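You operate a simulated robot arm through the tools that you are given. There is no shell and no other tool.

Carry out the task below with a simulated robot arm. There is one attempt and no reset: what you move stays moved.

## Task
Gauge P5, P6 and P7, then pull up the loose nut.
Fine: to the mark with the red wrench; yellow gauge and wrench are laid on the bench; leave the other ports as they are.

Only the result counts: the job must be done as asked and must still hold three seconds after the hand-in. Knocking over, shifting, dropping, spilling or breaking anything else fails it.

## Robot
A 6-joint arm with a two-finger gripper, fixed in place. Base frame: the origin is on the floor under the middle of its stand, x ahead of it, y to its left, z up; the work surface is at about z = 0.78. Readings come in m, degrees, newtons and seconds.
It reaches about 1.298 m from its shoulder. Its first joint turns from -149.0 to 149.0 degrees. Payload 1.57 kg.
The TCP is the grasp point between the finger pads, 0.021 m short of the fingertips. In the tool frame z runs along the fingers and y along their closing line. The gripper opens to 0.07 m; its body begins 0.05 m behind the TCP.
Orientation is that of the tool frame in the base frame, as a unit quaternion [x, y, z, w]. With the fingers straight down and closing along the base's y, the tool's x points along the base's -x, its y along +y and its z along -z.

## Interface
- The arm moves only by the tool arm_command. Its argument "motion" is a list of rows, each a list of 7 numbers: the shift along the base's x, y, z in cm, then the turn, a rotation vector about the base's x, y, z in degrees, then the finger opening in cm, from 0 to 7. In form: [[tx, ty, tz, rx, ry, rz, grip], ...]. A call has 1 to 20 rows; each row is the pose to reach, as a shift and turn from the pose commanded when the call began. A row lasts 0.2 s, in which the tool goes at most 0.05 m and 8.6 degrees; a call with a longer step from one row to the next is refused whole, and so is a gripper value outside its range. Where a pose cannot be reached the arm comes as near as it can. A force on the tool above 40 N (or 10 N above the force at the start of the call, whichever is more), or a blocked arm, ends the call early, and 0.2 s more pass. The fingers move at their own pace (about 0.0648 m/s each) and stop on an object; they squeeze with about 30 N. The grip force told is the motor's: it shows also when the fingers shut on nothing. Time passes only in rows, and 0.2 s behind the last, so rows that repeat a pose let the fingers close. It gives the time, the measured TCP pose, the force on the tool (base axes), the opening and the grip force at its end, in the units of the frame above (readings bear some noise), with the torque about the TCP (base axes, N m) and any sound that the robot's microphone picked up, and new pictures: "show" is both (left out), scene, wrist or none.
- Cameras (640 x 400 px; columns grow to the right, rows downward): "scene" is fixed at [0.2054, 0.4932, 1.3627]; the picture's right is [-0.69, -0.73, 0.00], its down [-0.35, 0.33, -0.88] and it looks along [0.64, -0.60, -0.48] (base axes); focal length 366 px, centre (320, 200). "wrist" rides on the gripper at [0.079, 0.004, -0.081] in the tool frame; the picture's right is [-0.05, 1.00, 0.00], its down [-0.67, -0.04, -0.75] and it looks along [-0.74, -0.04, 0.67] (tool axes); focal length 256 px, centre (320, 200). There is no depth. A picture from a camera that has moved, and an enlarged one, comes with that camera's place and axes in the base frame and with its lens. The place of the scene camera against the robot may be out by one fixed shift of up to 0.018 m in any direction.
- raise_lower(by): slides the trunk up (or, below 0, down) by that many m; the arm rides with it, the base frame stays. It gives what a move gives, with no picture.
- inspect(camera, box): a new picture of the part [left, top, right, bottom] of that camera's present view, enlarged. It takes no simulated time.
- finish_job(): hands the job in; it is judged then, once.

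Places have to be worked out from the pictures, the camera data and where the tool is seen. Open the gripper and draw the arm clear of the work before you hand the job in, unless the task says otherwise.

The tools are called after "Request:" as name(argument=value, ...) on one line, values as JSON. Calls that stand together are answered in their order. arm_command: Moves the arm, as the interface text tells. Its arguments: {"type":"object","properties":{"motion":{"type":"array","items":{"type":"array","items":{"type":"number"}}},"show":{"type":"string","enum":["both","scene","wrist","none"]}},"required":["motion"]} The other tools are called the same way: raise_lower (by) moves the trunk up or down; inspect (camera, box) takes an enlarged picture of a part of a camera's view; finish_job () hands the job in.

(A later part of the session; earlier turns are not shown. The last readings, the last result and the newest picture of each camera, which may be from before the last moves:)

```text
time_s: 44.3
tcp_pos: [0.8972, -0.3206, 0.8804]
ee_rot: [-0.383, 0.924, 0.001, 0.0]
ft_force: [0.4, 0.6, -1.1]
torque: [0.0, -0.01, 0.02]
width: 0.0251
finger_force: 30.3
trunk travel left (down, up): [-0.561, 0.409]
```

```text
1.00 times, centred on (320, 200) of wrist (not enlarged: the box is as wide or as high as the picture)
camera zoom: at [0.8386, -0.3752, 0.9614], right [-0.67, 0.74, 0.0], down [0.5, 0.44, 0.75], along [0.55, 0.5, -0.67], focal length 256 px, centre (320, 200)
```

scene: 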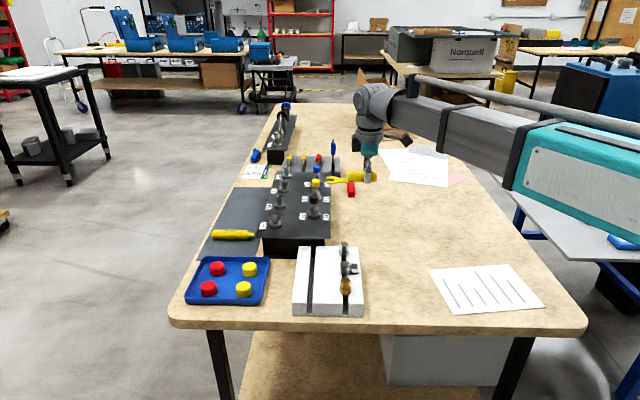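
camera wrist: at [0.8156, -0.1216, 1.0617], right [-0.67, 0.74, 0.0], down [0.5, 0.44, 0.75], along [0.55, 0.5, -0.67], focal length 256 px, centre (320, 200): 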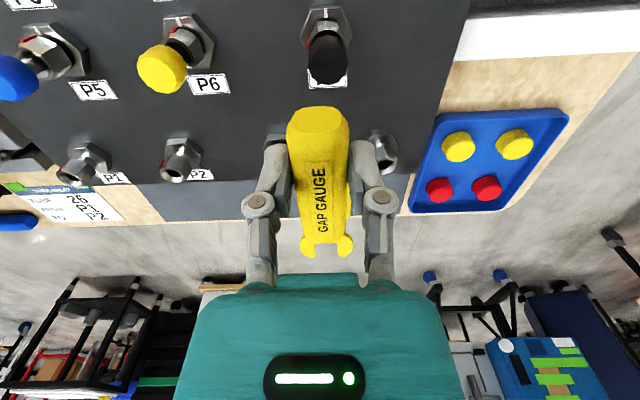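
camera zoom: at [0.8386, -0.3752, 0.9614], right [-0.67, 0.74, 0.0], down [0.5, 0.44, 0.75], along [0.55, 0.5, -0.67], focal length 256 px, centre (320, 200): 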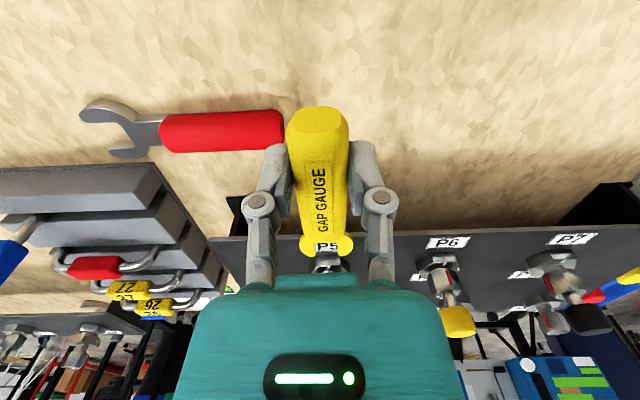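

P5 is 0.7 mm off sideways. I correct and advance 2.2 cm, then check the plate height again at this port.

Request:
arm_command(motion=[[-0.05, 0.05, 0, 0, 0, 0, 1.5], [0.5, 0.6, 0, 0, 0, 0, 1.5], [1.0, 1.1, 0, 0, 0, 0, 1.5], [1.5, 1.6, 0, 0, 0, 0, 1.5], [1.5, 1.6, 0, 0, 0, 0, 1.5]], show="none")

Request:
inspect(camera="wrist", box=[280, 200, 370, 280])

Request:
inspect(camera="scene", box=[305, 170, 345, 195])

```text
time_s: 45.5
tcp_pos: [0.913, -0.3055, 0.8807]
ee_rot: [-0.383, 0.924, 0.001, 0.0]
ft_force: [0.1, -1.1, -0.6]
torque: [0.01, 0.0, 0.0]
width: 0.0248
finger_force: 29.8
trunk travel left (down, up): [-0.561, 0.409]
```

```text
5.00 times, centred on (325, 240) of wrist
camera zoom: at [0.8536, -0.3593, 0.9613], right [-0.67, 0.74, 0.0], down [0.5, 0.44, 0.75], along [0.55, 0.5, -0.67], focal length 1280 px, centre (295, 0)
```

zoom: 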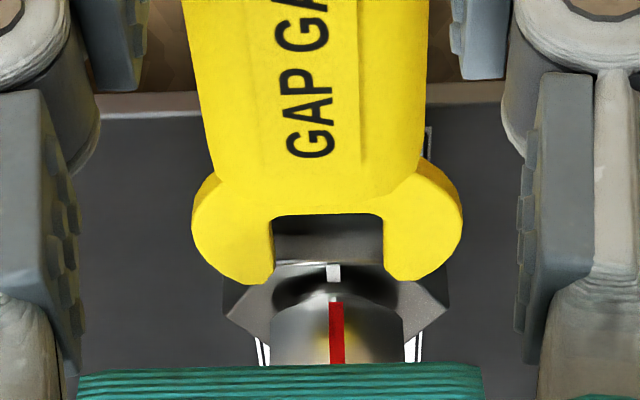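

```text
16.00 times, centred on (325, 182) of scene
camera zoom: at [0.2054, 0.4932, 1.3627], right [-0.69, -0.73, 0.0], down [-0.35, 0.33, -0.88], along [0.64, -0.6, -0.48], focal length 5856 px, centre (240, 480)
```

zoom: 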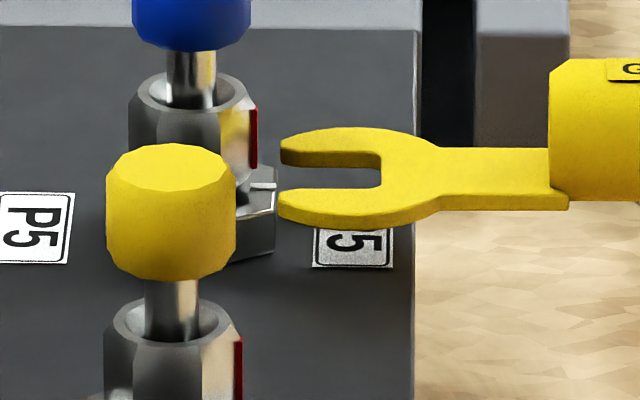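

Centred within 0.2 mm at P5, but the plate reads slightly lower here, so I raise 0.7 mm to clear the body hex and creep in.

Request:
raise_lower(by=0.0007)

Request:
arm_command(motion=[[0.25, 0.25, 0, 0, 0, 0, 1.5], [0.5, 0.5, 0, 0, 0, 0, 1.5], [0.7, 0.7, 0, 0, 0, 0, 1.5], [0.7, 0.7, 0, 0, 0, 0, 1.5]], show="none")

Request:
inspect(camera="wrist", box=[280, 200, 370, 280])

Request:
inspect(camera="scene", box=[305, 170, 345, 195])

```text
time_s: 46.0
tcp_pos: [0.9116, -0.3051, 0.8812]
ee_rot: [-0.384, 0.923, 0.002, 0.001]
ft_force: [0.6, 0.2, 0.0]
torque: [0.02, 0.01, 0.02]
width: 0.0247
finger_force: 30.0
trunk travel left (down, up): [-0.562, 0.408]
```

```text
time_s: 47.0
tcp_pos: [0.9208, -0.2978, 0.8794]
ee_rot: [-0.384, 0.923, 0.002, 0.0]
ft_force: [-1.6, -0.2, -0.4]
torque: [0.0, 0.01, 0.03]
width: 0.0248
finger_force: 30.3
trunk travel left (down, up): [-0.562, 0.408]
```

```text
5.00 times, centred on (325, 240) of wrist
camera zoom: at [0.8611, -0.3523, 0.962], right [-0.67, 0.74, 0.0], down [0.5, 0.44, 0.75], along [0.55, 0.5, -0.67], focal length 1280 px, centre (295, 0)
```

zoom: 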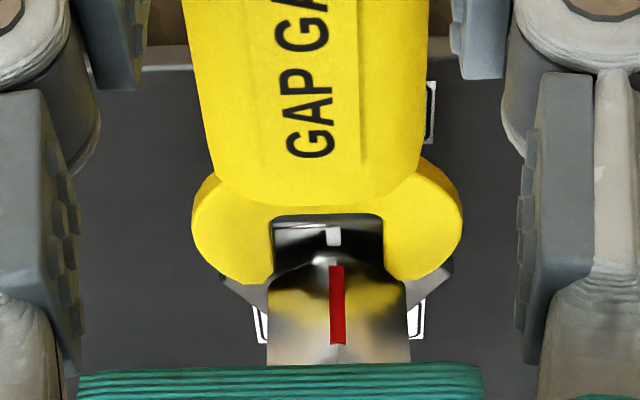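

```text
16.00 times, centred on (325, 182) of scene
camera zoom: at [0.2054, 0.4932, 1.3627], right [-0.69, -0.73, 0.0], down [-0.35, 0.33, -0.88], along [0.64, -0.6, -0.48], focal length 5856 px, centre (240, 480)
```

zoom: 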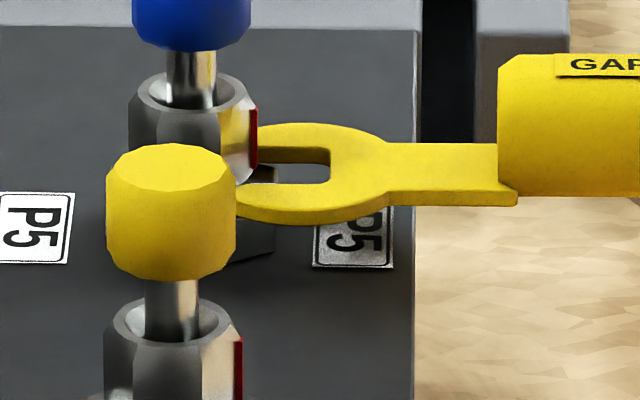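

Tips are ~10 mm from P5's axis, just where P6 stopped. I creep 3.5 mm further to feel the nut.

Request:
arm_command(motion=[[0.05, 0.1, 0, 0, 0, 0, 1.5], [0.14, 0.19, 0, 0, 0, 0, 1.5], [0.23, 0.28, 0, 0, 0, 0, 1.5]], show="none")

Request:
inspect(camera="wrist", box=[280, 200, 370, 280])

```text
time_s: 47.8
tcp_pos: [0.9207, -0.2981, 0.8822]
ee_rot: [-0.385, 0.923, 0.002, -0.001]
ft_force: [-11.8, -8.5, -2.0]
torque: [-0.3, 0.34, 0.21]
width: 0.0246
finger_force: 29.8
trunk travel left (down, up): [-0.562, 0.408]
```

```text
5.00 times, centred on (325, 240) of wrist
camera zoom: at [0.8616, -0.3515, 0.9626], right [-0.67, 0.74, 0.0], down [0.5, 0.45, 0.74], along [0.55, 0.5, -0.67], focal length 1280 px, centre (295, 0)
```

zoom: 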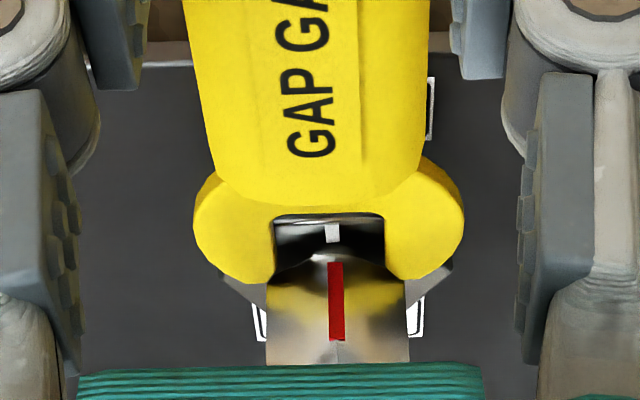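

P5 also blocks the gauge (about 14 N at the same depth), so P5 and P6 are tight and P7 is the loose nut. I withdraw and carry the gauge to a free patch of bench near (0.764, -0.282).

Request:
arm_command(motion=[[-0.35, -0.35, 0, 0, 0, 0, 1.5], [-0.9, -0.9, 0, 0, 0, 0, 1.5], [-1.6, -1.6, 0, 0, 0, 0, 1.5], [-2.8, -2.8, 0, 0, 0, 0, 1.5], [-4.5, -4.5, 0, 0, 0, 0, 1.5], [-6, -5, 0, 0, 0, 0, 1.5], [-8.5, -4, 0, 0, 0, 0, 1.5], [-11, -2.3, 0, 0, 0, 0, 1.5], [-13.5, -0.5, 0, 0, 0, 0, 1.5], [-15.8, 1.5, 0, 0, 0, 0, 1.5], [-15.8, 1.5, 0, 0, 0, 0, 1.5], [-15.8, 1.5, 0, 0, 0, 0, 1.5]], show="both")

```text
time_s: 50.4
tcp_pos: [0.7619, -0.2813, 0.8813]
ee_rot: [-0.384, 0.923, 0.002, 0.0]
ft_force: [0.2, 0.7, -0.4]
torque: [-0.02, 0.02, 0.02]
width: 0.0246
finger_force: 30.2
trunk travel left (down, up): [-0.562, 0.408]
camera wrist: at [0.7042, -0.3342, 0.962], right [-0.67, 0.74, 0.0], down [0.5, 0.44, 0.75], along [0.55, 0.5, -0.67], focal length 256 px, centre (320, 200)
```

scene: 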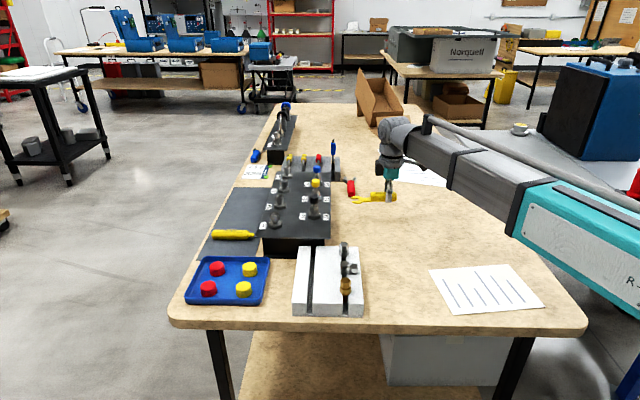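
wrist: 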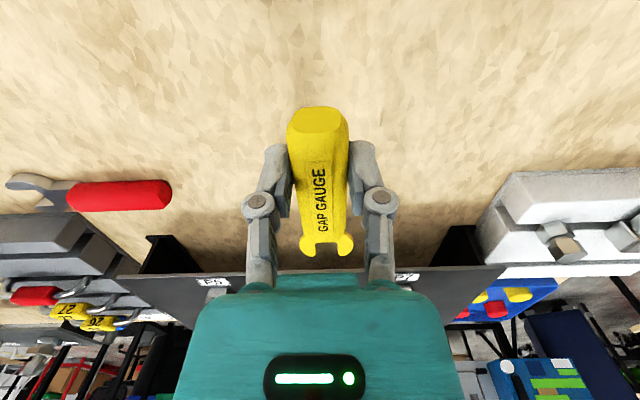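

The spot is clear. I lower the gauge to the bench in stages.

Request:
raise_lower(by=-0.07)

Request:
raise_lower(by=-0.005)

Request:
inspect(camera="scene", box=[340, 180, 410, 225])

```text
time_s: 51.5
tcp_pos: [0.7623, -0.2802, 0.811]
ee_rot: [-0.384, 0.923, 0.001, 0.001]
ft_force: [-0.6, -0.4, -0.5]
torque: [0.0, 0.01, 0.01]
width: 0.0249
finger_force: 29.9
trunk travel left (down, up): [-0.492, 0.478]
```

```text
time_s: 52.0
tcp_pos: [0.7632, -0.28, 0.8051]
ee_rot: [-0.384, 0.924, 0.001, 0.0]
ft_force: [-0.5, 0.3, -0.3]
torque: [0.0, 0.02, 0.01]
width: 0.0246
finger_force: 29.8
trunk travel left (down, up): [-0.487, 0.483]
```

```text
8.89 times, centred on (375, 202) of scene
camera zoom: at [0.2054, 0.4932, 1.3627], right [-0.69, -0.73, 0.0], down [-0.35, 0.33, -0.88], along [0.64, -0.6, -0.48], focal length 3253 px, centre (-169, 178)
```

zoom: 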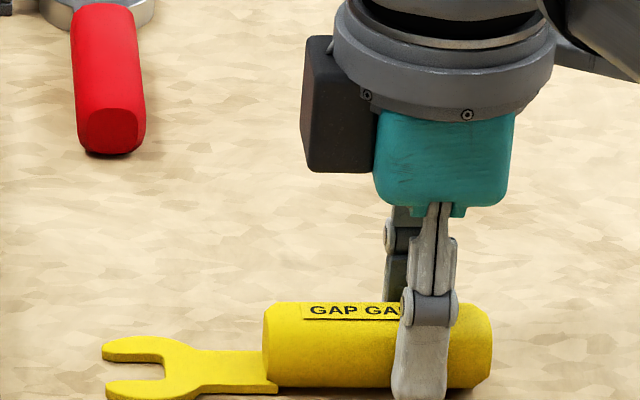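

It is about 1 mm above the bench. I lower that last millimetre, then open the fingers slowly.

Request:
raise_lower(by=-0.0011)

Request:
arm_command(motion=[[0, 0, 0, 0, 0, 0, 2.6], [0, 0, 0, 0, 0, 0, 3.2], [0, 0, 0, 0, 0, 0, 4.5], [0, 0, 0, 0, 0, 0, 5.5], [0, 0, 0, 0, 0, 0, 5.5]], show="wrist")

```text
time_s: 52.5
tcp_pos: [0.7629, -0.2791, 0.805]
ee_rot: [-0.384, 0.923, 0.001, 0.001]
ft_force: [0.1, -0.2, 4.5]
torque: [0.29, -0.43, -0.05]
width: 0.0249
finger_force: 30.2
trunk travel left (down, up): [-0.486, 0.484]
```

```text
time_s: 53.7
tcp_pos: [0.7638, -0.2812, 0.804]
ee_rot: [-0.384, 0.924, 0.001, 0.001]
ft_force: [-0.3, -0.3, -0.1]
torque: [0.03, 0.03, -0.04]
width: 0.0549
finger_force: 0.1
trunk travel left (down, up): [-0.486, 0.484]
camera wrist: at [0.7041, -0.3342, 0.886], right [-0.67, 0.74, 0.0], down [0.5, 0.44, 0.75], along [0.55, 0.5, -0.67], focal length 256 px, centre (320, 200)
```

wrist: 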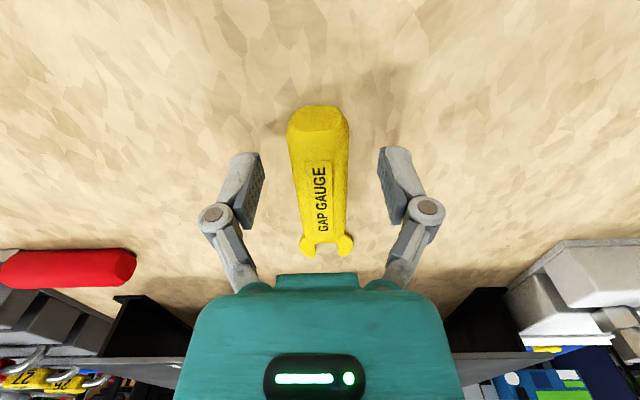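

The gauge lies on the bench, released. I raise clear and turn to the red wrench, whose jaw points at about -45°; I go to yaw -45° above its handle to look at it.

Request:
raise_lower(by=0.15)

Request:
arm_command(motion=[[1.5, -0.6, 0, 0, 0, -7.5, 7], [3, -1.2, 0, 0, 0, -15, 7], [4.5, -1.8, 0, 0, 0, -22.5, 7], [6, -2.4, 0, 0, 0, -30, 7], [7.5, -3, 0, 0, 0, -37.5, 7], [9, -3.6, 0, 0, 0, -45, 7], [10.5, -4, 0, 0, 0, -52.5, 7], [12, -4, 0, 0, 0, -60, 7], [13, -4, 0, 0, 0, -67.5, 7], [14, -4, 0, 0, 0, -75, 7], [15, -4, 0, 0, 0, -82.5, 7], [15.5, -4, 0, 0, 0, -90, 7], [15.5, -4, 0, 0, 0, -90, 7]], show="both")

```text
time_s: 55.5
tcp_pos: [0.7636, -0.2809, 0.9551]
ee_rot: [-0.384, 0.924, 0.001, 0.001]
ft_force: [0.2, 0.2, 0.1]
torque: [-0.01, 0.0, 0.0]
width: 0.0548
finger_force: 0.0
trunk travel left (down, up): [-0.636, 0.334]
```

```text
time_s: 58.2
tcp_pos: [0.9184, -0.3183, 0.9536]
ee_rot: [0.383, 0.924, 0.001, 0.001]
ft_force: [-0.5, 0.9, 0.5]
torque: [-0.02, 0.01, -0.01]
width: 0.0703
finger_force: 0.1
trunk travel left (down, up): [-0.636, 0.334]
camera wrist: at [0.8656, -0.2601, 1.036], right [0.74, 0.67, 0.0], down [0.44, -0.5, 0.75], along [0.5, -0.55, -0.67], focal length 256 px, centre (320, 200)
```

scene: 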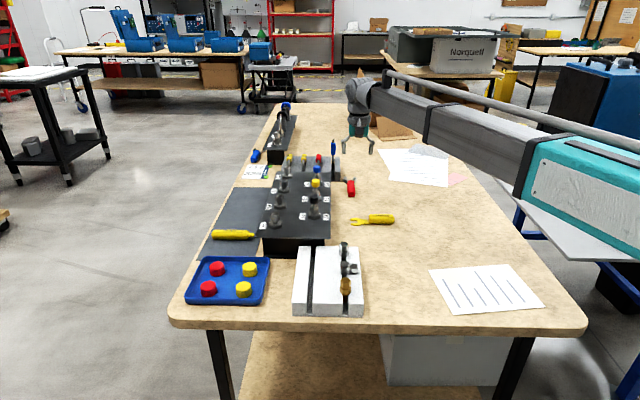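
wrist: 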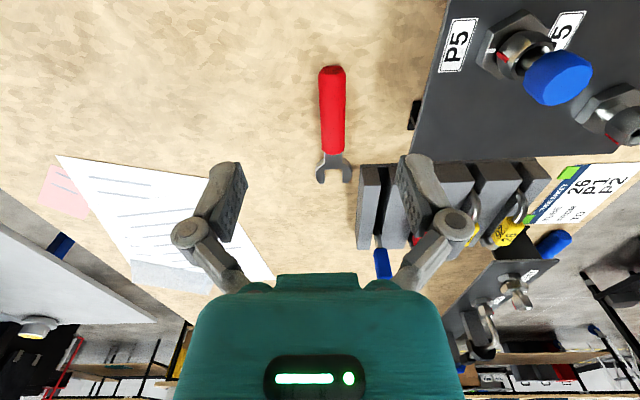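

The red wrench is well in view; I zoom in to fix its axis, jaw and handle.

Request:
inspect(camera="wrist", box=[270, 50, 390, 125])

Request:
inspect(camera="wrist", box=[270, 120, 390, 195])

Request:
inspect(camera="scene", box=[335, 165, 375, 205])

```text
5.33 times, centred on (330, 88) of wrist
camera zoom: at [0.8656, -0.2601, 1.036], right [0.74, 0.67, 0.0], down [0.44, -0.5, 0.75], along [0.5, -0.55, -0.67], focal length 1365 px, centre (267, 800)
```

zoom: 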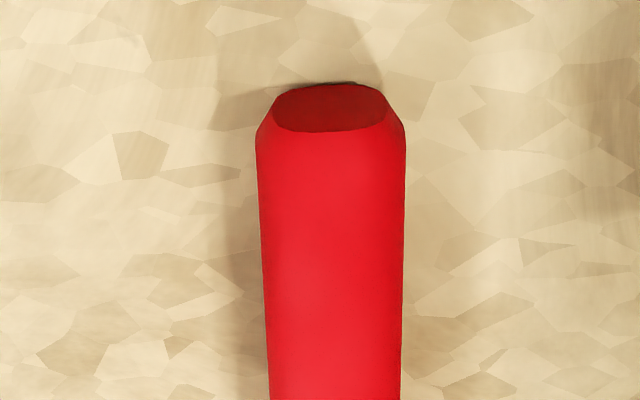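

```text
5.33 times, centred on (330, 158) of wrist
camera zoom: at [0.8656, -0.2601, 1.036], right [0.74, 0.67, 0.0], down [0.44, -0.5, 0.75], along [0.5, -0.55, -0.67], focal length 1365 px, centre (267, 427)
```

zoom: 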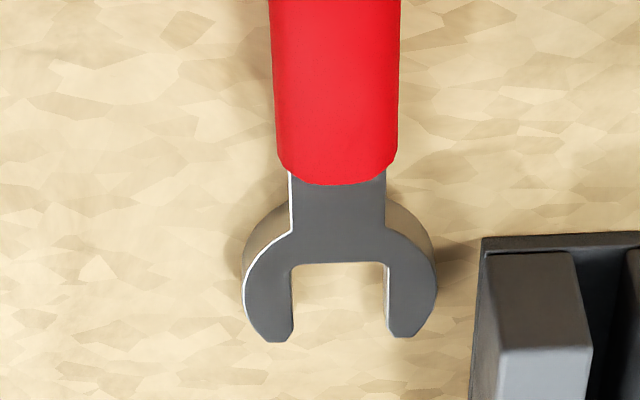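

```text
10.00 times, centred on (355, 185) of scene
camera zoom: at [0.2054, 0.4932, 1.3627], right [-0.69, -0.73, 0.0], down [-0.35, 0.33, -0.88], along [0.64, -0.6, -0.48], focal length 3660 px, centre (-30, 350)
```

zoom: 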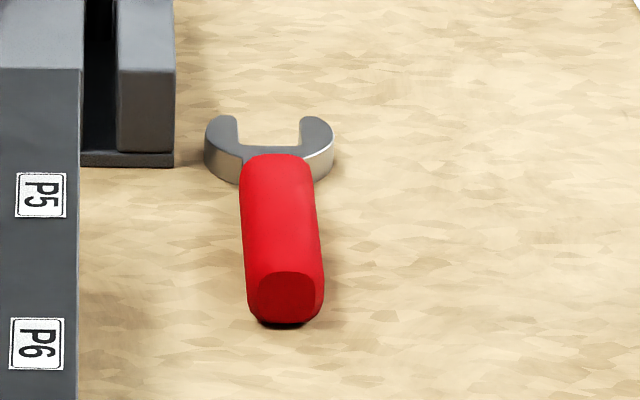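

The wrench's axis is parallel to the tool at this yaw, 9.7 mm to the +y side; handle x from -15 to -104 mm, 22 mm jaw. I shift to grip near the rear of the handle for leverage and lower part-way.

Request:
arm_command(motion=[[1.7, -1.0, 0, 0, 0, 0, 6], [3.38, -2.0, 0, 0, 0, 0, 6], [3.38, -2.0, 0, 0, 0, 0, 6]], show="none")

Request:
raise_lower(by=-0.1)

Request:
inspect(camera="wrist", box=[0, 0, 640, 400])

Request:
inspect(camera="wrist", box=[220, 60, 420, 200])

```text
time_s: 59.0
tcp_pos: [0.9538, -0.34, 0.9544]
ee_rot: [0.382, 0.924, 0.001, 0.001]
ft_force: [0.5, -0.1, 0.5]
torque: [0.01, -0.03, 0.02]
width: 0.0602
finger_force: 0.1
trunk travel left (down, up): [-0.636, 0.334]
```

```text
time_s: 60.4
tcp_pos: [0.9545, -0.3399, 0.855]
ee_rot: [0.381, 0.925, 0.0, 0.001]
ft_force: [0.5, -0.2, 0.1]
torque: [-0.01, -0.02, -0.01]
width: 0.0599
finger_force: 0.0
trunk travel left (down, up): [-0.536, 0.434]
```

```text
1.00 times, centred on (320, 200) of wrist (not enlarged: the box is as wide or as high as the picture)
camera zoom: at [0.9, -0.282, 0.936], right [0.74, 0.67, 0.0], down [0.44, -0.5, 0.75], along [0.5, -0.55, -0.67], focal length 256 px, centre (320, 200)
```

zoom: 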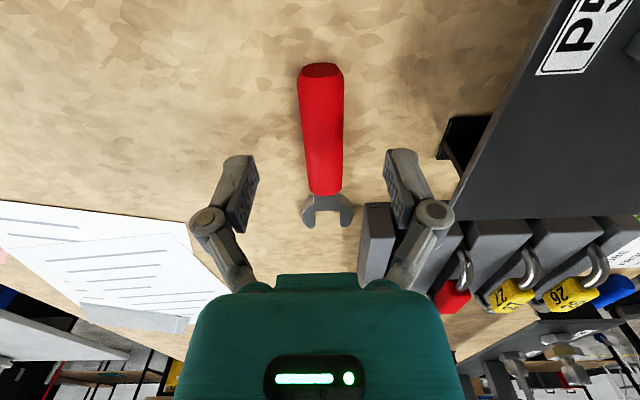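

```text
2.86 times, centred on (320, 130) of wrist
camera zoom: at [0.9, -0.282, 0.936], right [0.74, 0.67, 0.0], down [0.44, -0.5, 0.75], along [0.5, -0.55, -0.67], focal length 731 px, centre (320, 400)
```

zoom: 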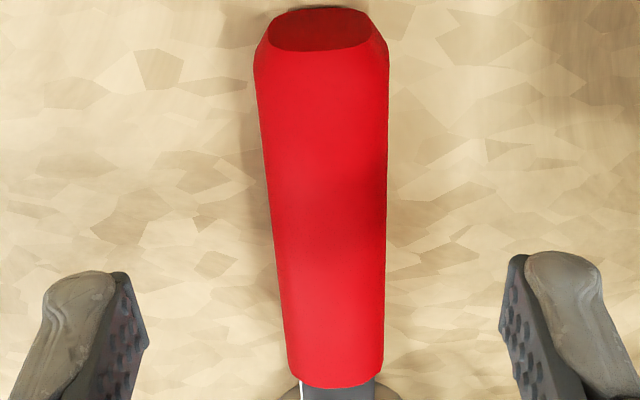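

The handle is centred between the fingers. I lower 47 mm, then the last 3 mm, and close.

Request:
raise_lower(by=-0.045)

Request:
inspect(camera="wrist", box=[220, 80, 420, 250])

Request:
inspect(camera="scene", box=[320, 150, 380, 200])

```text
time_s: 61.2
tcp_pos: [0.9528, -0.3401, 0.8093]
ee_rot: [0.382, 0.924, 0.001, 0.001]
ft_force: [-0.3, -0.3, 0.1]
torque: [-0.01, -0.03, -0.03]
width: 0.06
finger_force: 0.1
trunk travel left (down, up): [-0.491, 0.479]
```

```text
2.35 times, centred on (320, 165) of wrist
camera zoom: at [0.9, -0.282, 0.891], right [0.74, 0.67, 0.0], down [0.44, -0.5, 0.75], along [0.5, -0.55, -0.67], focal length 602 px, centre (320, 282)
```

zoom: 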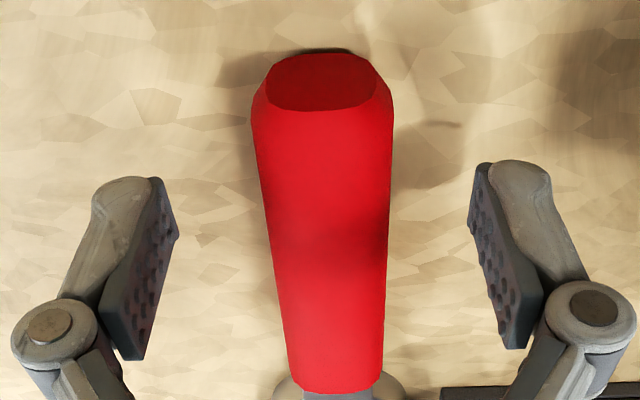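

```text
8.00 times, centred on (350, 175) of scene
camera zoom: at [0.2054, 0.4932, 1.3627], right [-0.69, -0.73, 0.0], down [-0.35, 0.33, -0.88], along [0.64, -0.6, -0.48], focal length 2928 px, centre (80, 400)
```

zoom: 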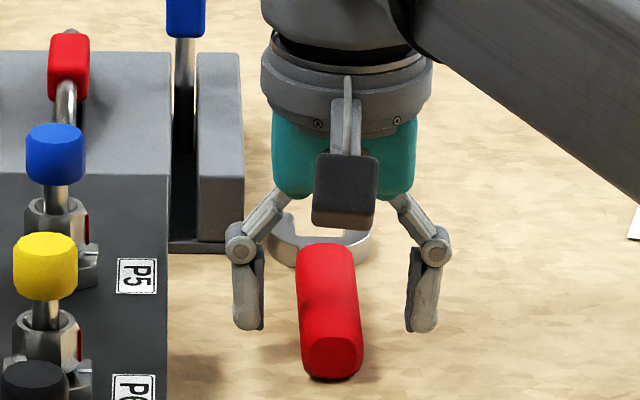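

Clear of everything. I lower 5 mm and close on the handle.

Request:
raise_lower(by=-0.005)

Request:
arm_command(motion=[[0, 0, 0, 0, 0, 0, 4.5], [0, 0, 0, 0, 0, 0, 3.5], [0, 0, 0, 0, 0, 0, 2.5], [0, 0, 0, 0, 0, 0, 1.5], [0, 0, 0, 0, 0, 0, 1.2], [0, 0, 0, 0, 0, 0, 1.2]], show="wrist")

```text
time_s: 61.8
tcp_pos: [0.9547, -0.3413, 0.8044]
ee_rot: [0.382, 0.924, 0.0, 0.0]
ft_force: [-0.3, -0.5, -0.5]
torque: [0.0, 0.01, -0.03]
width: 0.0598
finger_force: 0.0
trunk travel left (down, up): [-0.486, 0.484]
```

```text
time_s: 63.2
tcp_pos: [0.9536, -0.3401, 0.8048]
ee_rot: [0.382, 0.924, 0.0, 0.001]
ft_force: [1.2, 1.1, 1.4]
torque: [0.0, -0.03, 0.0]
width: 0.0255
finger_force: 30.0
trunk travel left (down, up): [-0.486, 0.484]
camera wrist: at [0.9, -0.2819, 0.8861], right [0.74, 0.67, 0.0], down [0.44, -0.49, 0.75], along [0.5, -0.55, -0.67], focal length 256 px, centre (320, 200)
```

wrist: 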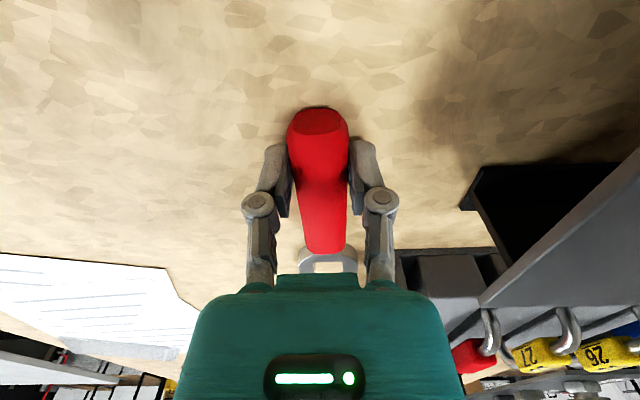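

Gripped. I lift slowly and check whether the wrench head droops.

Request:
raise_lower(by=0.03)

Request:
inspect(camera="scene", box=[320, 150, 380, 200])

Request:
inspect(camera="wrist", box=[260, 100, 380, 280])

```text
time_s: 63.9
tcp_pos: [0.9535, -0.3408, 0.8346]
ee_rot: [0.382, 0.924, 0.001, 0.001]
ft_force: [0.2, 0.1, -1.8]
torque: [0.03, 0.05, -0.01]
width: 0.0251
finger_force: 29.6
trunk travel left (down, up): [-0.516, 0.454]
```

```text
8.00 times, centred on (350, 175) of scene
camera zoom: at [0.2054, 0.4932, 1.3627], right [-0.69, -0.73, 0.0], down [-0.35, 0.33, -0.88], along [0.64, -0.6, -0.48], focal length 2928 px, centre (80, 400)
```

zoom: 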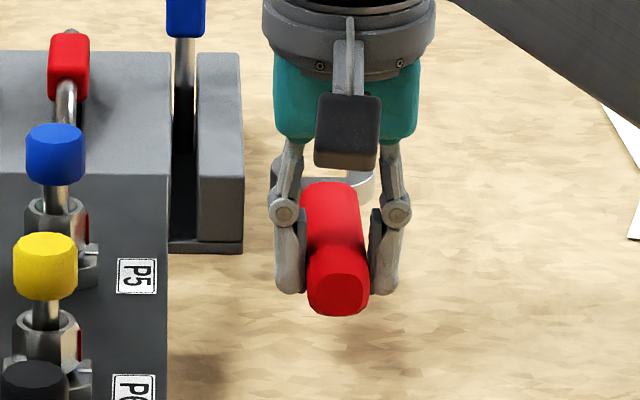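

```text
2.22 times, centred on (320, 190) of wrist
camera zoom: at [0.9002, -0.2821, 0.9158], right [0.74, 0.67, 0.0], down [0.44, -0.5, 0.75], along [0.5, -0.55, -0.67], focal length 569 px, centre (320, 222)
```

zoom: 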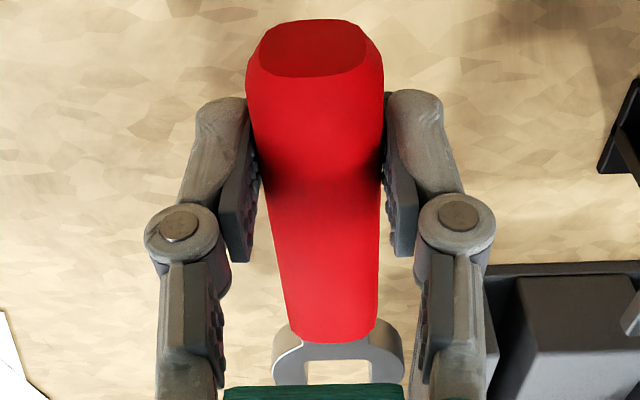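

Held level. I raise well clear and first carry the wrench back along the open side, away from the upright tool in the holder, before turning it.

Request:
raise_lower(by=0.145)

Request:
arm_command(motion=[[-3, 2, 0, 0, 0, 0, 1.2], [-6, 4, 0, 0, 0, 0, 1.2], [-9, 6, 0, 0, 0, 0, 1.2], [-12, 8, 0, 0, 0, 0, 1.2], [-15, 10, 0, 0, 0, 0, 1.2], [-15, 10, 0, 0, 0, 0, 1.2]], show="both")

```text
time_s: 65.7
tcp_pos: [0.9535, -0.341, 0.979]
ee_rot: [0.382, 0.924, 0.001, 0.001]
ft_force: [-0.1, 0.1, -0.8]
torque: [0.03, 0.02, 0.0]
width: 0.0252
finger_force: 30.1
trunk travel left (down, up): [-0.661, 0.309]
```

```text
time_s: 67.0
tcp_pos: [0.8044, -0.2398, 0.9786]
ee_rot: [0.381, 0.925, 0.0, 0.001]
ft_force: [0.5, 0.2, -1.2]
torque: [0.04, -0.01, 0.01]
width: 0.0249
finger_force: 29.9
trunk travel left (down, up): [-0.661, 0.309]
camera wrist: at [0.7507, -0.1814, 1.061], right [0.74, 0.67, 0.0], down [0.44, -0.5, 0.75], along [0.5, -0.55, -0.67], focal length 256 px, centre (320, 200)
```

scene: 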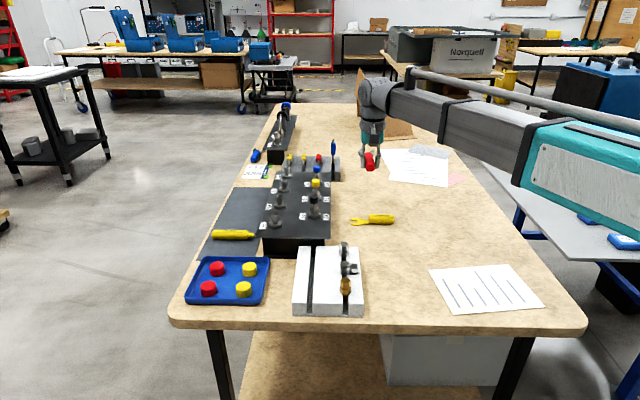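
wrist: 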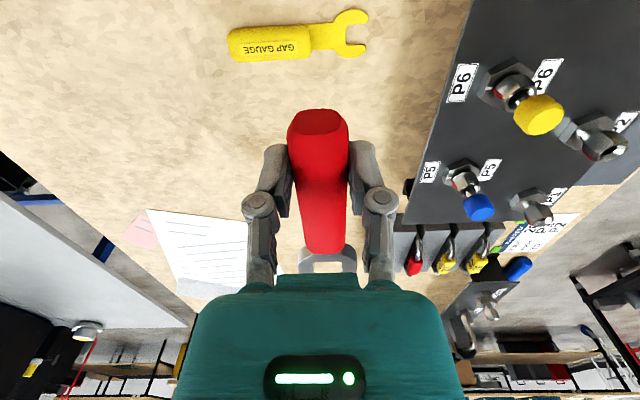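

Safe distance now. I turn the wrench counter-clockwise to a yaw of 69° (jaw pointing at 70°, matching P7's nut flats) at this height.

Request:
arm_command(motion=[[0, 0, 0, 0, 0, 8.15, 1.2], [0, 0, 0, 0, 0, 16.3, 1.2], [0, 0, 0, 0, 0, 24.45, 1.2], [0, 0, 0, 0, 0, 32.6, 1.2], [0, 0, 0, 0, 0, 40.75, 1.2], [0, 0, 0, 0, 0, 48.9, 1.2], [0, 0, 0, 0, 0, 57.05, 1.2], [0, 0, 0, 0, 0, 65.2, 1.2], [0, 0, 0, 0, 0, 73.35, 1.2], [0, 0, 0, 0, 0, 81.5, 1.2], [0, 0, 0, 0, 0, 89.65, 1.2], [0, 0.5, 0, 0, 0, 97.8, 1.2], [0.1, 1.2, 0, 0, 0, 105.95, 1.2], [0.13, 1.96, 0, 0, 0, 114.1, 1.2], [0.13, 1.96, 0, 0, 0, 114.1, 1.2], [0.13, 1.96, 0, 0, 0, 114.1, 1.2]], show="both")

```text
time_s: 70.5
tcp_pos: [0.8047, -0.2198, 0.9792]
ee_rot: [-0.569, 0.823, 0.001, 0.0]
ft_force: [-0.3, -0.3, -0.9]
torque: [-0.05, 0.02, -0.02]
width: 0.0253
finger_force: 30.3
trunk travel left (down, up): [-0.661, 0.309]
camera wrist: at [0.7727, -0.294, 1.0609], right [-0.92, 0.4, 0.0], down [0.27, 0.61, 0.75], along [0.3, 0.68, -0.67], focal length 256 px, centre (320, 200)
```

scene: 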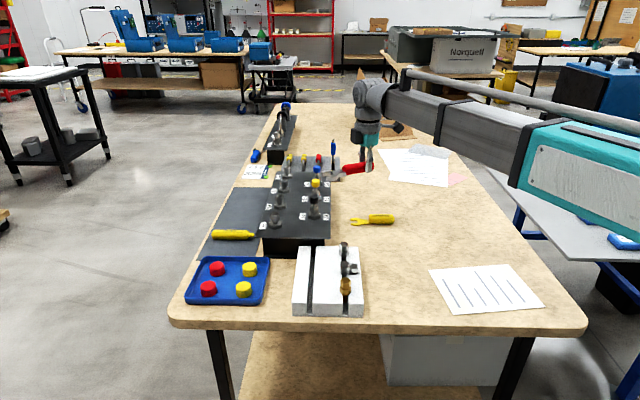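
wrist: 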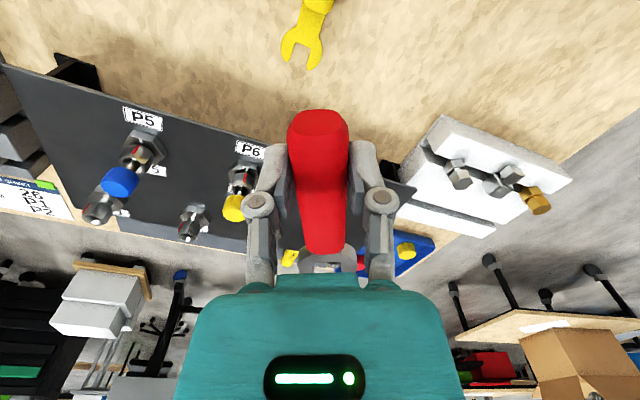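

Yaw is 69.4° and the TCP is 15 cm from P7 on the 250° side. I lower to just above nut height and compare in the scene camera.

Request:
raise_lower(by=-0.085)

Request:
inspect(camera="scene", box=[304, 190, 344, 220])

Request:
inspect(camera="wrist", box=[270, 180, 380, 280])

```text
time_s: 71.7
tcp_pos: [0.8046, -0.2211, 0.8943]
ee_rot: [-0.568, 0.823, 0.002, -0.001]
ft_force: [0.1, 0.1, 0.0]
torque: [-0.01, 0.03, 0.01]
width: 0.0253
finger_force: 29.6
trunk travel left (down, up): [-0.576, 0.394]
```

```text
13.33 times, centred on (324, 205) of scene
camera zoom: at [0.2054, 0.4932, 1.3627], right [-0.69, -0.73, 0.0], down [-0.35, 0.33, -0.88], along [0.64, -0.6, -0.48], focal length 4880 px, centre (267, 133)
```

zoom: 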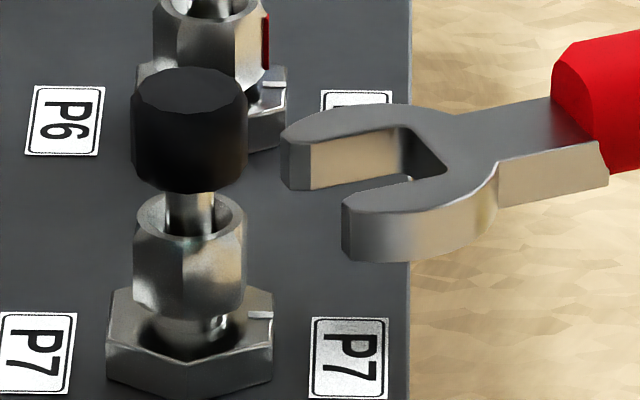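

```text
4.00 times, centred on (325, 230) of wrist
camera zoom: at [0.7725, -0.294, 0.976], right [-0.91, 0.4, 0.0], down [0.27, 0.61, 0.75], along [0.3, 0.68, -0.67], focal length 1024 px, centre (300, 80)
```

zoom: 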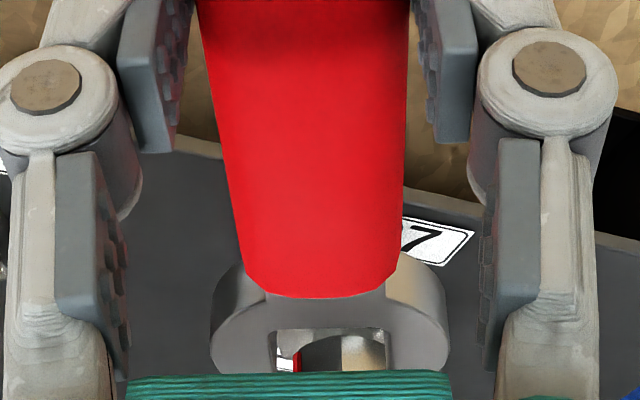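

The wrench head (10.5 mm thick) is about 6.5 mm too high for mid-nut. I lower 6.5 mm and check the alignment through the slot.

Request:
raise_lower(by=-0.0065)

Request:
inspect(camera="wrist", box=[300, 235, 360, 275])

Request:
inspect(camera="scene", box=[304, 195, 344, 220])

```text
time_s: 72.2
tcp_pos: [0.805, -0.2206, 0.887]
ee_rot: [-0.568, 0.823, 0.002, -0.001]
ft_force: [-0.8, 0.8, -1.1]
torque: [-0.09, 0.03, 0.0]
width: 0.0249
finger_force: 30.7
trunk travel left (down, up): [-0.57, 0.4]
```

```text
10.00 times, centred on (330, 255) of wrist
camera zoom: at [0.7725, -0.294, 0.9694], right [-0.91, 0.4, 0.0], down [0.27, 0.61, 0.75], along [0.3, 0.68, -0.67], focal length 2560 px, centre (220, -350)
```

zoom: 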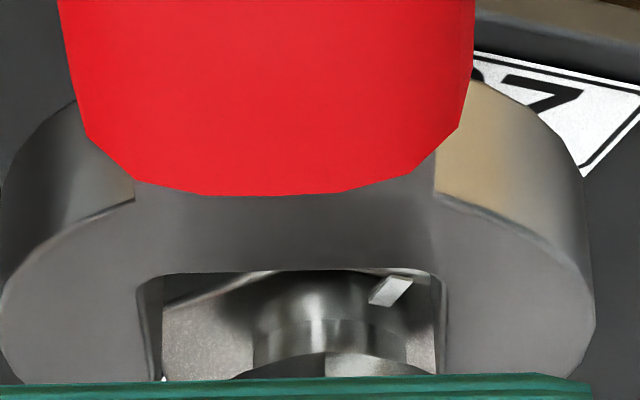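

```text
16.00 times, centred on (324, 208) of scene
camera zoom: at [0.2054, 0.4932, 1.3627], right [-0.69, -0.73, 0.0], down [-0.35, 0.33, -0.88], along [0.64, -0.6, -0.48], focal length 5856 px, centre (256, 80)
```

zoom: 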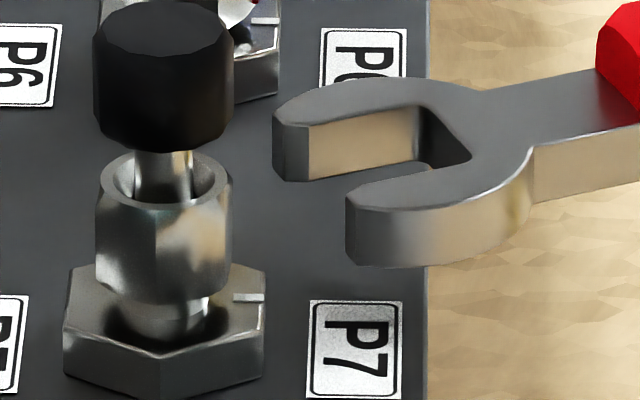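

The jaw line is nearly parallel to the tool; the nut sits about 2.3 mm to the +y side and its facing corner about 1° counter-clockwise. I turn +0.9°, which fixes both, and advance 1.5 cm, then re-check.

Request:
arm_command(motion=[[0, 0, 0, 0, 0, 0.9, 1.2], [0.17, 0.47, 0, 0, 0, 0.9, 1.2], [0.34, 0.94, 0, 0, 0, 0.9, 1.2], [0.51, 1.41, 0, 0, 0, 0.9, 1.2], [0.51, 1.41, 0, 0, 0, 0.9, 1.2]], show="none")

Request:
inspect(camera="wrist", box=[300, 235, 360, 275])

Request:
inspect(camera="scene", box=[304, 195, 344, 220])

```text
time_s: 73.4
tcp_pos: [0.8107, -0.2062, 0.8886]
ee_rot: [-0.574, 0.819, 0.001, -0.001]
ft_force: [-0.1, 0.1, -1.0]
torque: [-0.02, 0.06, 0.0]
width: 0.025
finger_force: 30.2
trunk travel left (down, up): [-0.57, 0.4]
```

```text
10.00 times, centred on (330, 255) of wrist
camera zoom: at [0.7791, -0.2805, 0.9694], right [-0.92, 0.39, 0.0], down [0.26, 0.61, 0.75], along [0.29, 0.69, -0.67], focal length 2560 px, centre (220, -350)
```

zoom: 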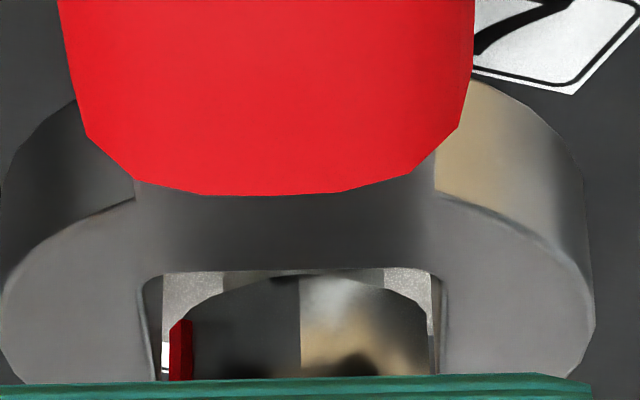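

```text
16.00 times, centred on (324, 208) of scene
camera zoom: at [0.2054, 0.4932, 1.3627], right [-0.69, -0.73, 0.0], down [-0.35, 0.33, -0.88], along [0.64, -0.6, -0.48], focal length 5856 px, centre (256, 80)
```

zoom: 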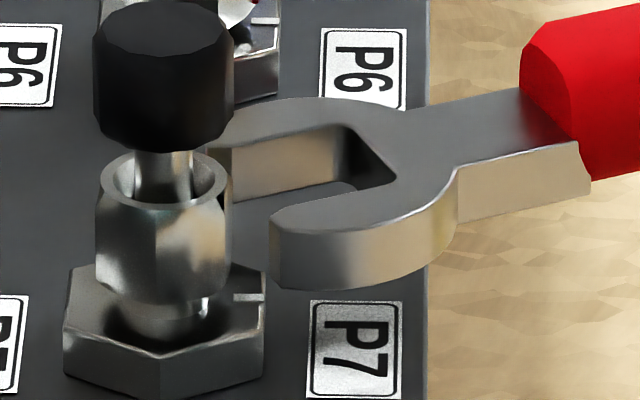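

Reading the nut's three visible edges carefully, its facing corner is at about 255° (exactly a quarter turn from the mark), so the jaw should point at 75°, not 70°. I back off 1 cm and swing the wrench to 75° about P7's axis.

Request:
arm_command(motion=[[-0.34, -0.94, 0, 0, 0, 0, 1.2], [0.2, -1.1, 0, 0, 0, 2.5, 1.2], [0.77, -1.29, 0, 0, 0, 4.95, 1.2], [0.77, -1.29, 0, 0, 0, 4.95, 1.2]], show="none")

Request:
inspect(camera="wrist", box=[305, 245, 345, 275])

Request:
inspect(camera="scene", box=[304, 195, 344, 220])

```text
time_s: 74.4
tcp_pos: [0.8158, -0.2199, 0.888]
ee_rot: [-0.609, 0.793, 0.002, 0.0]
ft_force: [0.1, -0.3, -1.9]
torque: [-0.06, 0.0, 0.01]
width: 0.025
finger_force: 30.6
trunk travel left (down, up): [-0.57, 0.4]
```

```text
13.33 times, centred on (325, 260) of wrist
camera zoom: at [0.7924, -0.2963, 0.9694], right [-0.95, 0.31, 0.0], down [0.21, 0.63, 0.75], along [0.23, 0.71, -0.67], focal length 3413 px, centre (253, -600)
```

zoom: 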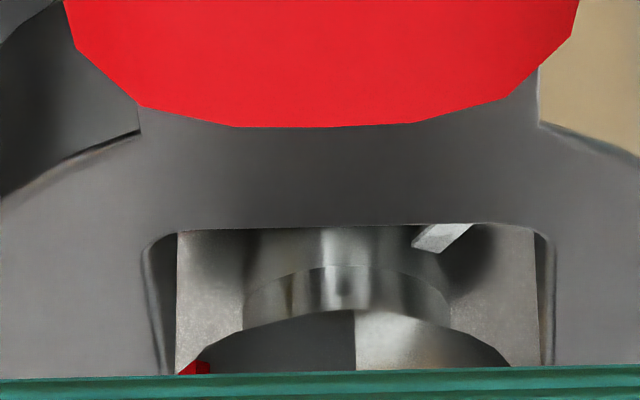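

```text
16.00 times, centred on (324, 208) of scene
camera zoom: at [0.2054, 0.4932, 1.3627], right [-0.69, -0.73, 0.0], down [-0.35, 0.33, -0.88], along [0.64, -0.6, -0.48], focal length 5856 px, centre (256, 80)
```

zoom: 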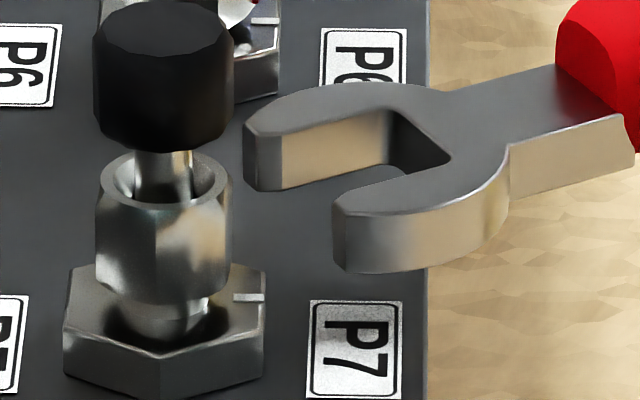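

The nut corner now sits centred and square to the slot, 0.8 mm to correct. I advance 15 mm with that correction.

Request:
arm_command(motion=[[0.15, 0.2, 0, 0, 0, 0, 1.2], [0.25, 0.7, 0, 0, 0, 0, 1.2], [0.36, 1.1, 0, 0, 0, 0, 1.2], [0.47, 1.46, 0, 0, 0, 0, 1.2], [0.47, 1.46, 0, 0, 0, 0, 1.2]], show="none")

Request:
inspect(camera="wrist", box=[305, 245, 345, 275])

Request:
inspect(camera="scene", box=[304, 195, 344, 220])

```text
time_s: 75.6
tcp_pos: [0.8221, -0.205, 0.8876]
ee_rot: [-0.61, 0.793, 0.003, -0.001]
ft_force: [0.0, 0.3, -1.2]
torque: [-0.03, -0.01, 0.01]
width: 0.0252
finger_force: 30.4
trunk travel left (down, up): [-0.57, 0.4]
```

```text
13.33 times, centred on (325, 260) of wrist
camera zoom: at [0.7975, -0.2815, 0.9694], right [-0.95, 0.31, 0.0], down [0.21, 0.63, 0.75], along [0.23, 0.71, -0.67], focal length 3413 px, centre (253, -600)
```

zoom: 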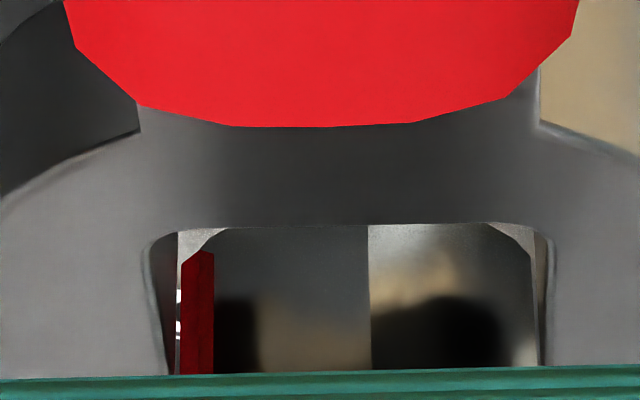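

```text
16.00 times, centred on (324, 208) of scene
camera zoom: at [0.2054, 0.4932, 1.3627], right [-0.69, -0.73, 0.0], down [-0.35, 0.33, -0.88], along [0.64, -0.6, -0.48], focal length 5856 px, centre (256, 80)
```

zoom: 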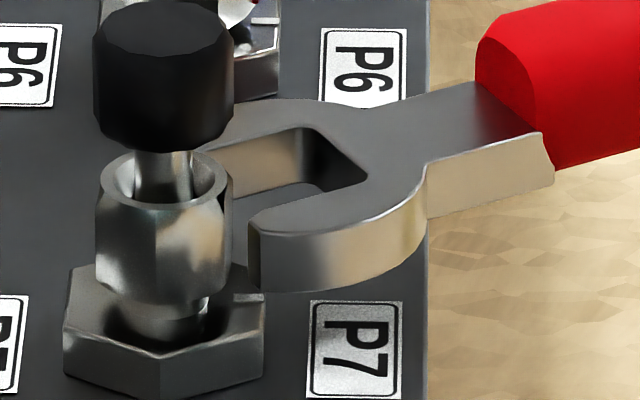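

The nut's measured corner is near 253.8°, so I trim the wrench by -1.2° about the nut and re-centre before sliding on.

Request:
arm_command(motion=[[-0.26, 0.2, 0, 0, 0, -1.2, 1.2], [-0.26, 0.2, 0, 0, 0, -1.2, 1.2]], show="none")

Request:
inspect(camera="wrist", box=[305, 245, 345, 275])

```text
time_s: 76.2
tcp_pos: [0.8187, -0.2039, 0.8877]
ee_rot: [-0.602, 0.799, 0.001, 0.0]
ft_force: [0.5, 0.4, -2.4]
torque: [-0.03, -0.02, -0.02]
width: 0.025
finger_force: 29.9
trunk travel left (down, up): [-0.57, 0.4]
```

```text
13.33 times, centred on (325, 260) of wrist
camera zoom: at [0.7933, -0.2792, 0.9694], right [-0.94, 0.33, 0.0], down [0.22, 0.63, 0.75], along [0.24, 0.71, -0.67], focal length 3413 px, centre (253, -600)
```

zoom: 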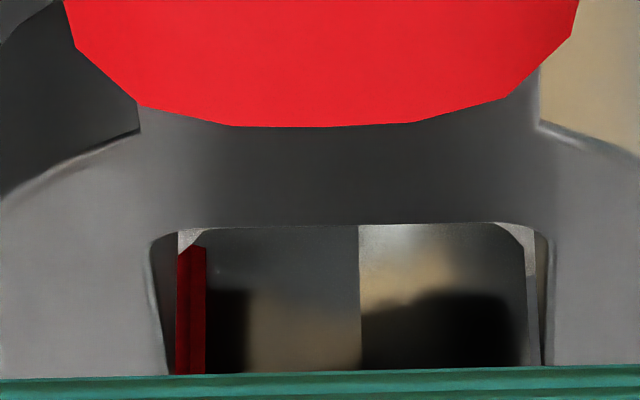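

Square within 0.2° and centred within 0.3 mm. I slide the jaw onto the nut: 8 mm first, watching forces.

Request:
arm_command(motion=[[0.1, 0.38, 0, 0, 0, 0, 1.2], [0.21, 0.77, 0, 0, 0, 0, 1.2], [0.21, 0.77, 0, 0, 0, 0, 1.2]], show="none")

Request:
inspect(camera="wrist", box=[305, 245, 345, 275])

Request:
inspect(camera="scene", box=[304, 195, 344, 220])

```text
time_s: 77.0
tcp_pos: [0.8205, -0.1945, 0.8871]
ee_rot: [-0.602, 0.799, 0.002, 0.0]
ft_force: [-0.4, 0.0, -1.3]
torque: [-0.06, -0.03, -0.02]
width: 0.0249
finger_force: 29.6
trunk travel left (down, up): [-0.57, 0.4]
```

```text
13.33 times, centred on (325, 260) of wrist
camera zoom: at [0.7956, -0.271, 0.9694], right [-0.94, 0.33, 0.0], down [0.22, 0.63, 0.75], along [0.24, 0.71, -0.67], focal length 3413 px, centre (253, -600)
```

zoom: 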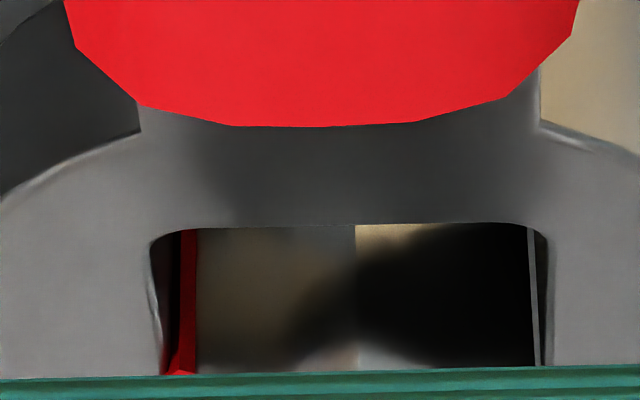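

```text
16.00 times, centred on (324, 208) of scene
camera zoom: at [0.2054, 0.4932, 1.3627], right [-0.69, -0.73, 0.0], down [-0.35, 0.33, -0.88], along [0.64, -0.6, -0.48], focal length 5856 px, centre (256, 80)
```

zoom: 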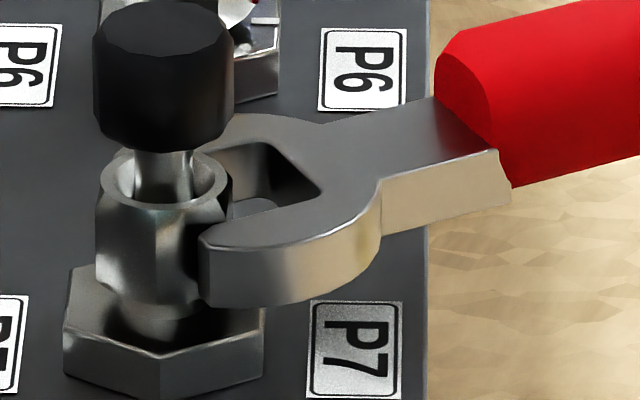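

Still free and centred. I push on another 11 mm to seat the nut in the jaw.

Request:
arm_command(motion=[[0.08, 0.28, 0, 0, 0, 0, 1.2], [0.16, 0.56, 0, 0, 0, 0, 1.2], [0.24, 0.84, 0, 0, 0, 0, 1.2], [0.31, 1.08, 0, 0, 0, 0, 1.2], [0.31, 1.08, 0, 0, 0, 0, 1.2]], show="none")

Request:
inspect(camera="wrist", box=[305, 245, 345, 275])

Request:
inspect(camera="scene", box=[304, 195, 344, 220])

```text
time_s: 78.2
tcp_pos: [0.8244, -0.185, 0.8873]
ee_rot: [-0.601, 0.799, 0.002, -0.001]
ft_force: [4.0, -3.3, -1.9]
torque: [-0.11, -0.06, -0.58]
width: 0.0251
finger_force: 30.2
trunk travel left (down, up): [-0.57, 0.4]
```

```text
13.33 times, centred on (325, 260) of wrist
camera zoom: at [0.7983, -0.2601, 0.9691], right [-0.94, 0.33, 0.0], down [0.22, 0.63, 0.75], along [0.24, 0.71, -0.67], focal length 3413 px, centre (253, -600)
```

zoom: 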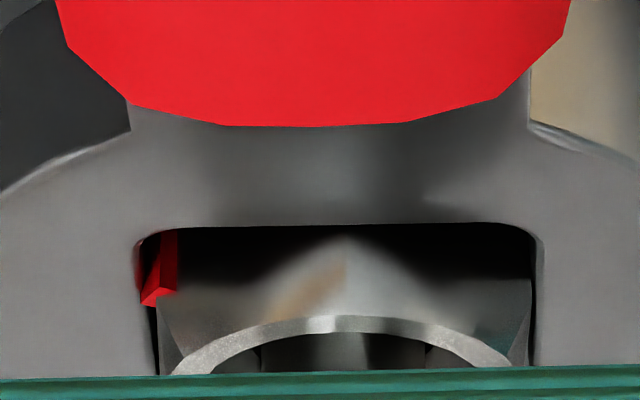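

```text
16.00 times, centred on (324, 208) of scene
camera zoom: at [0.2054, 0.4932, 1.3627], right [-0.69, -0.73, 0.0], down [-0.35, 0.33, -0.88], along [0.64, -0.6, -0.48], focal length 5856 px, centre (256, 80)
```

zoom: 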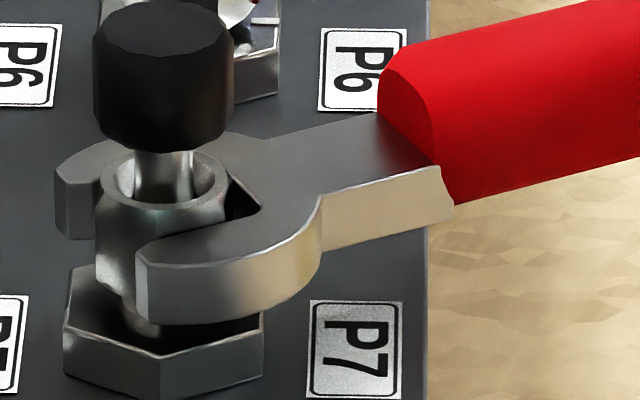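

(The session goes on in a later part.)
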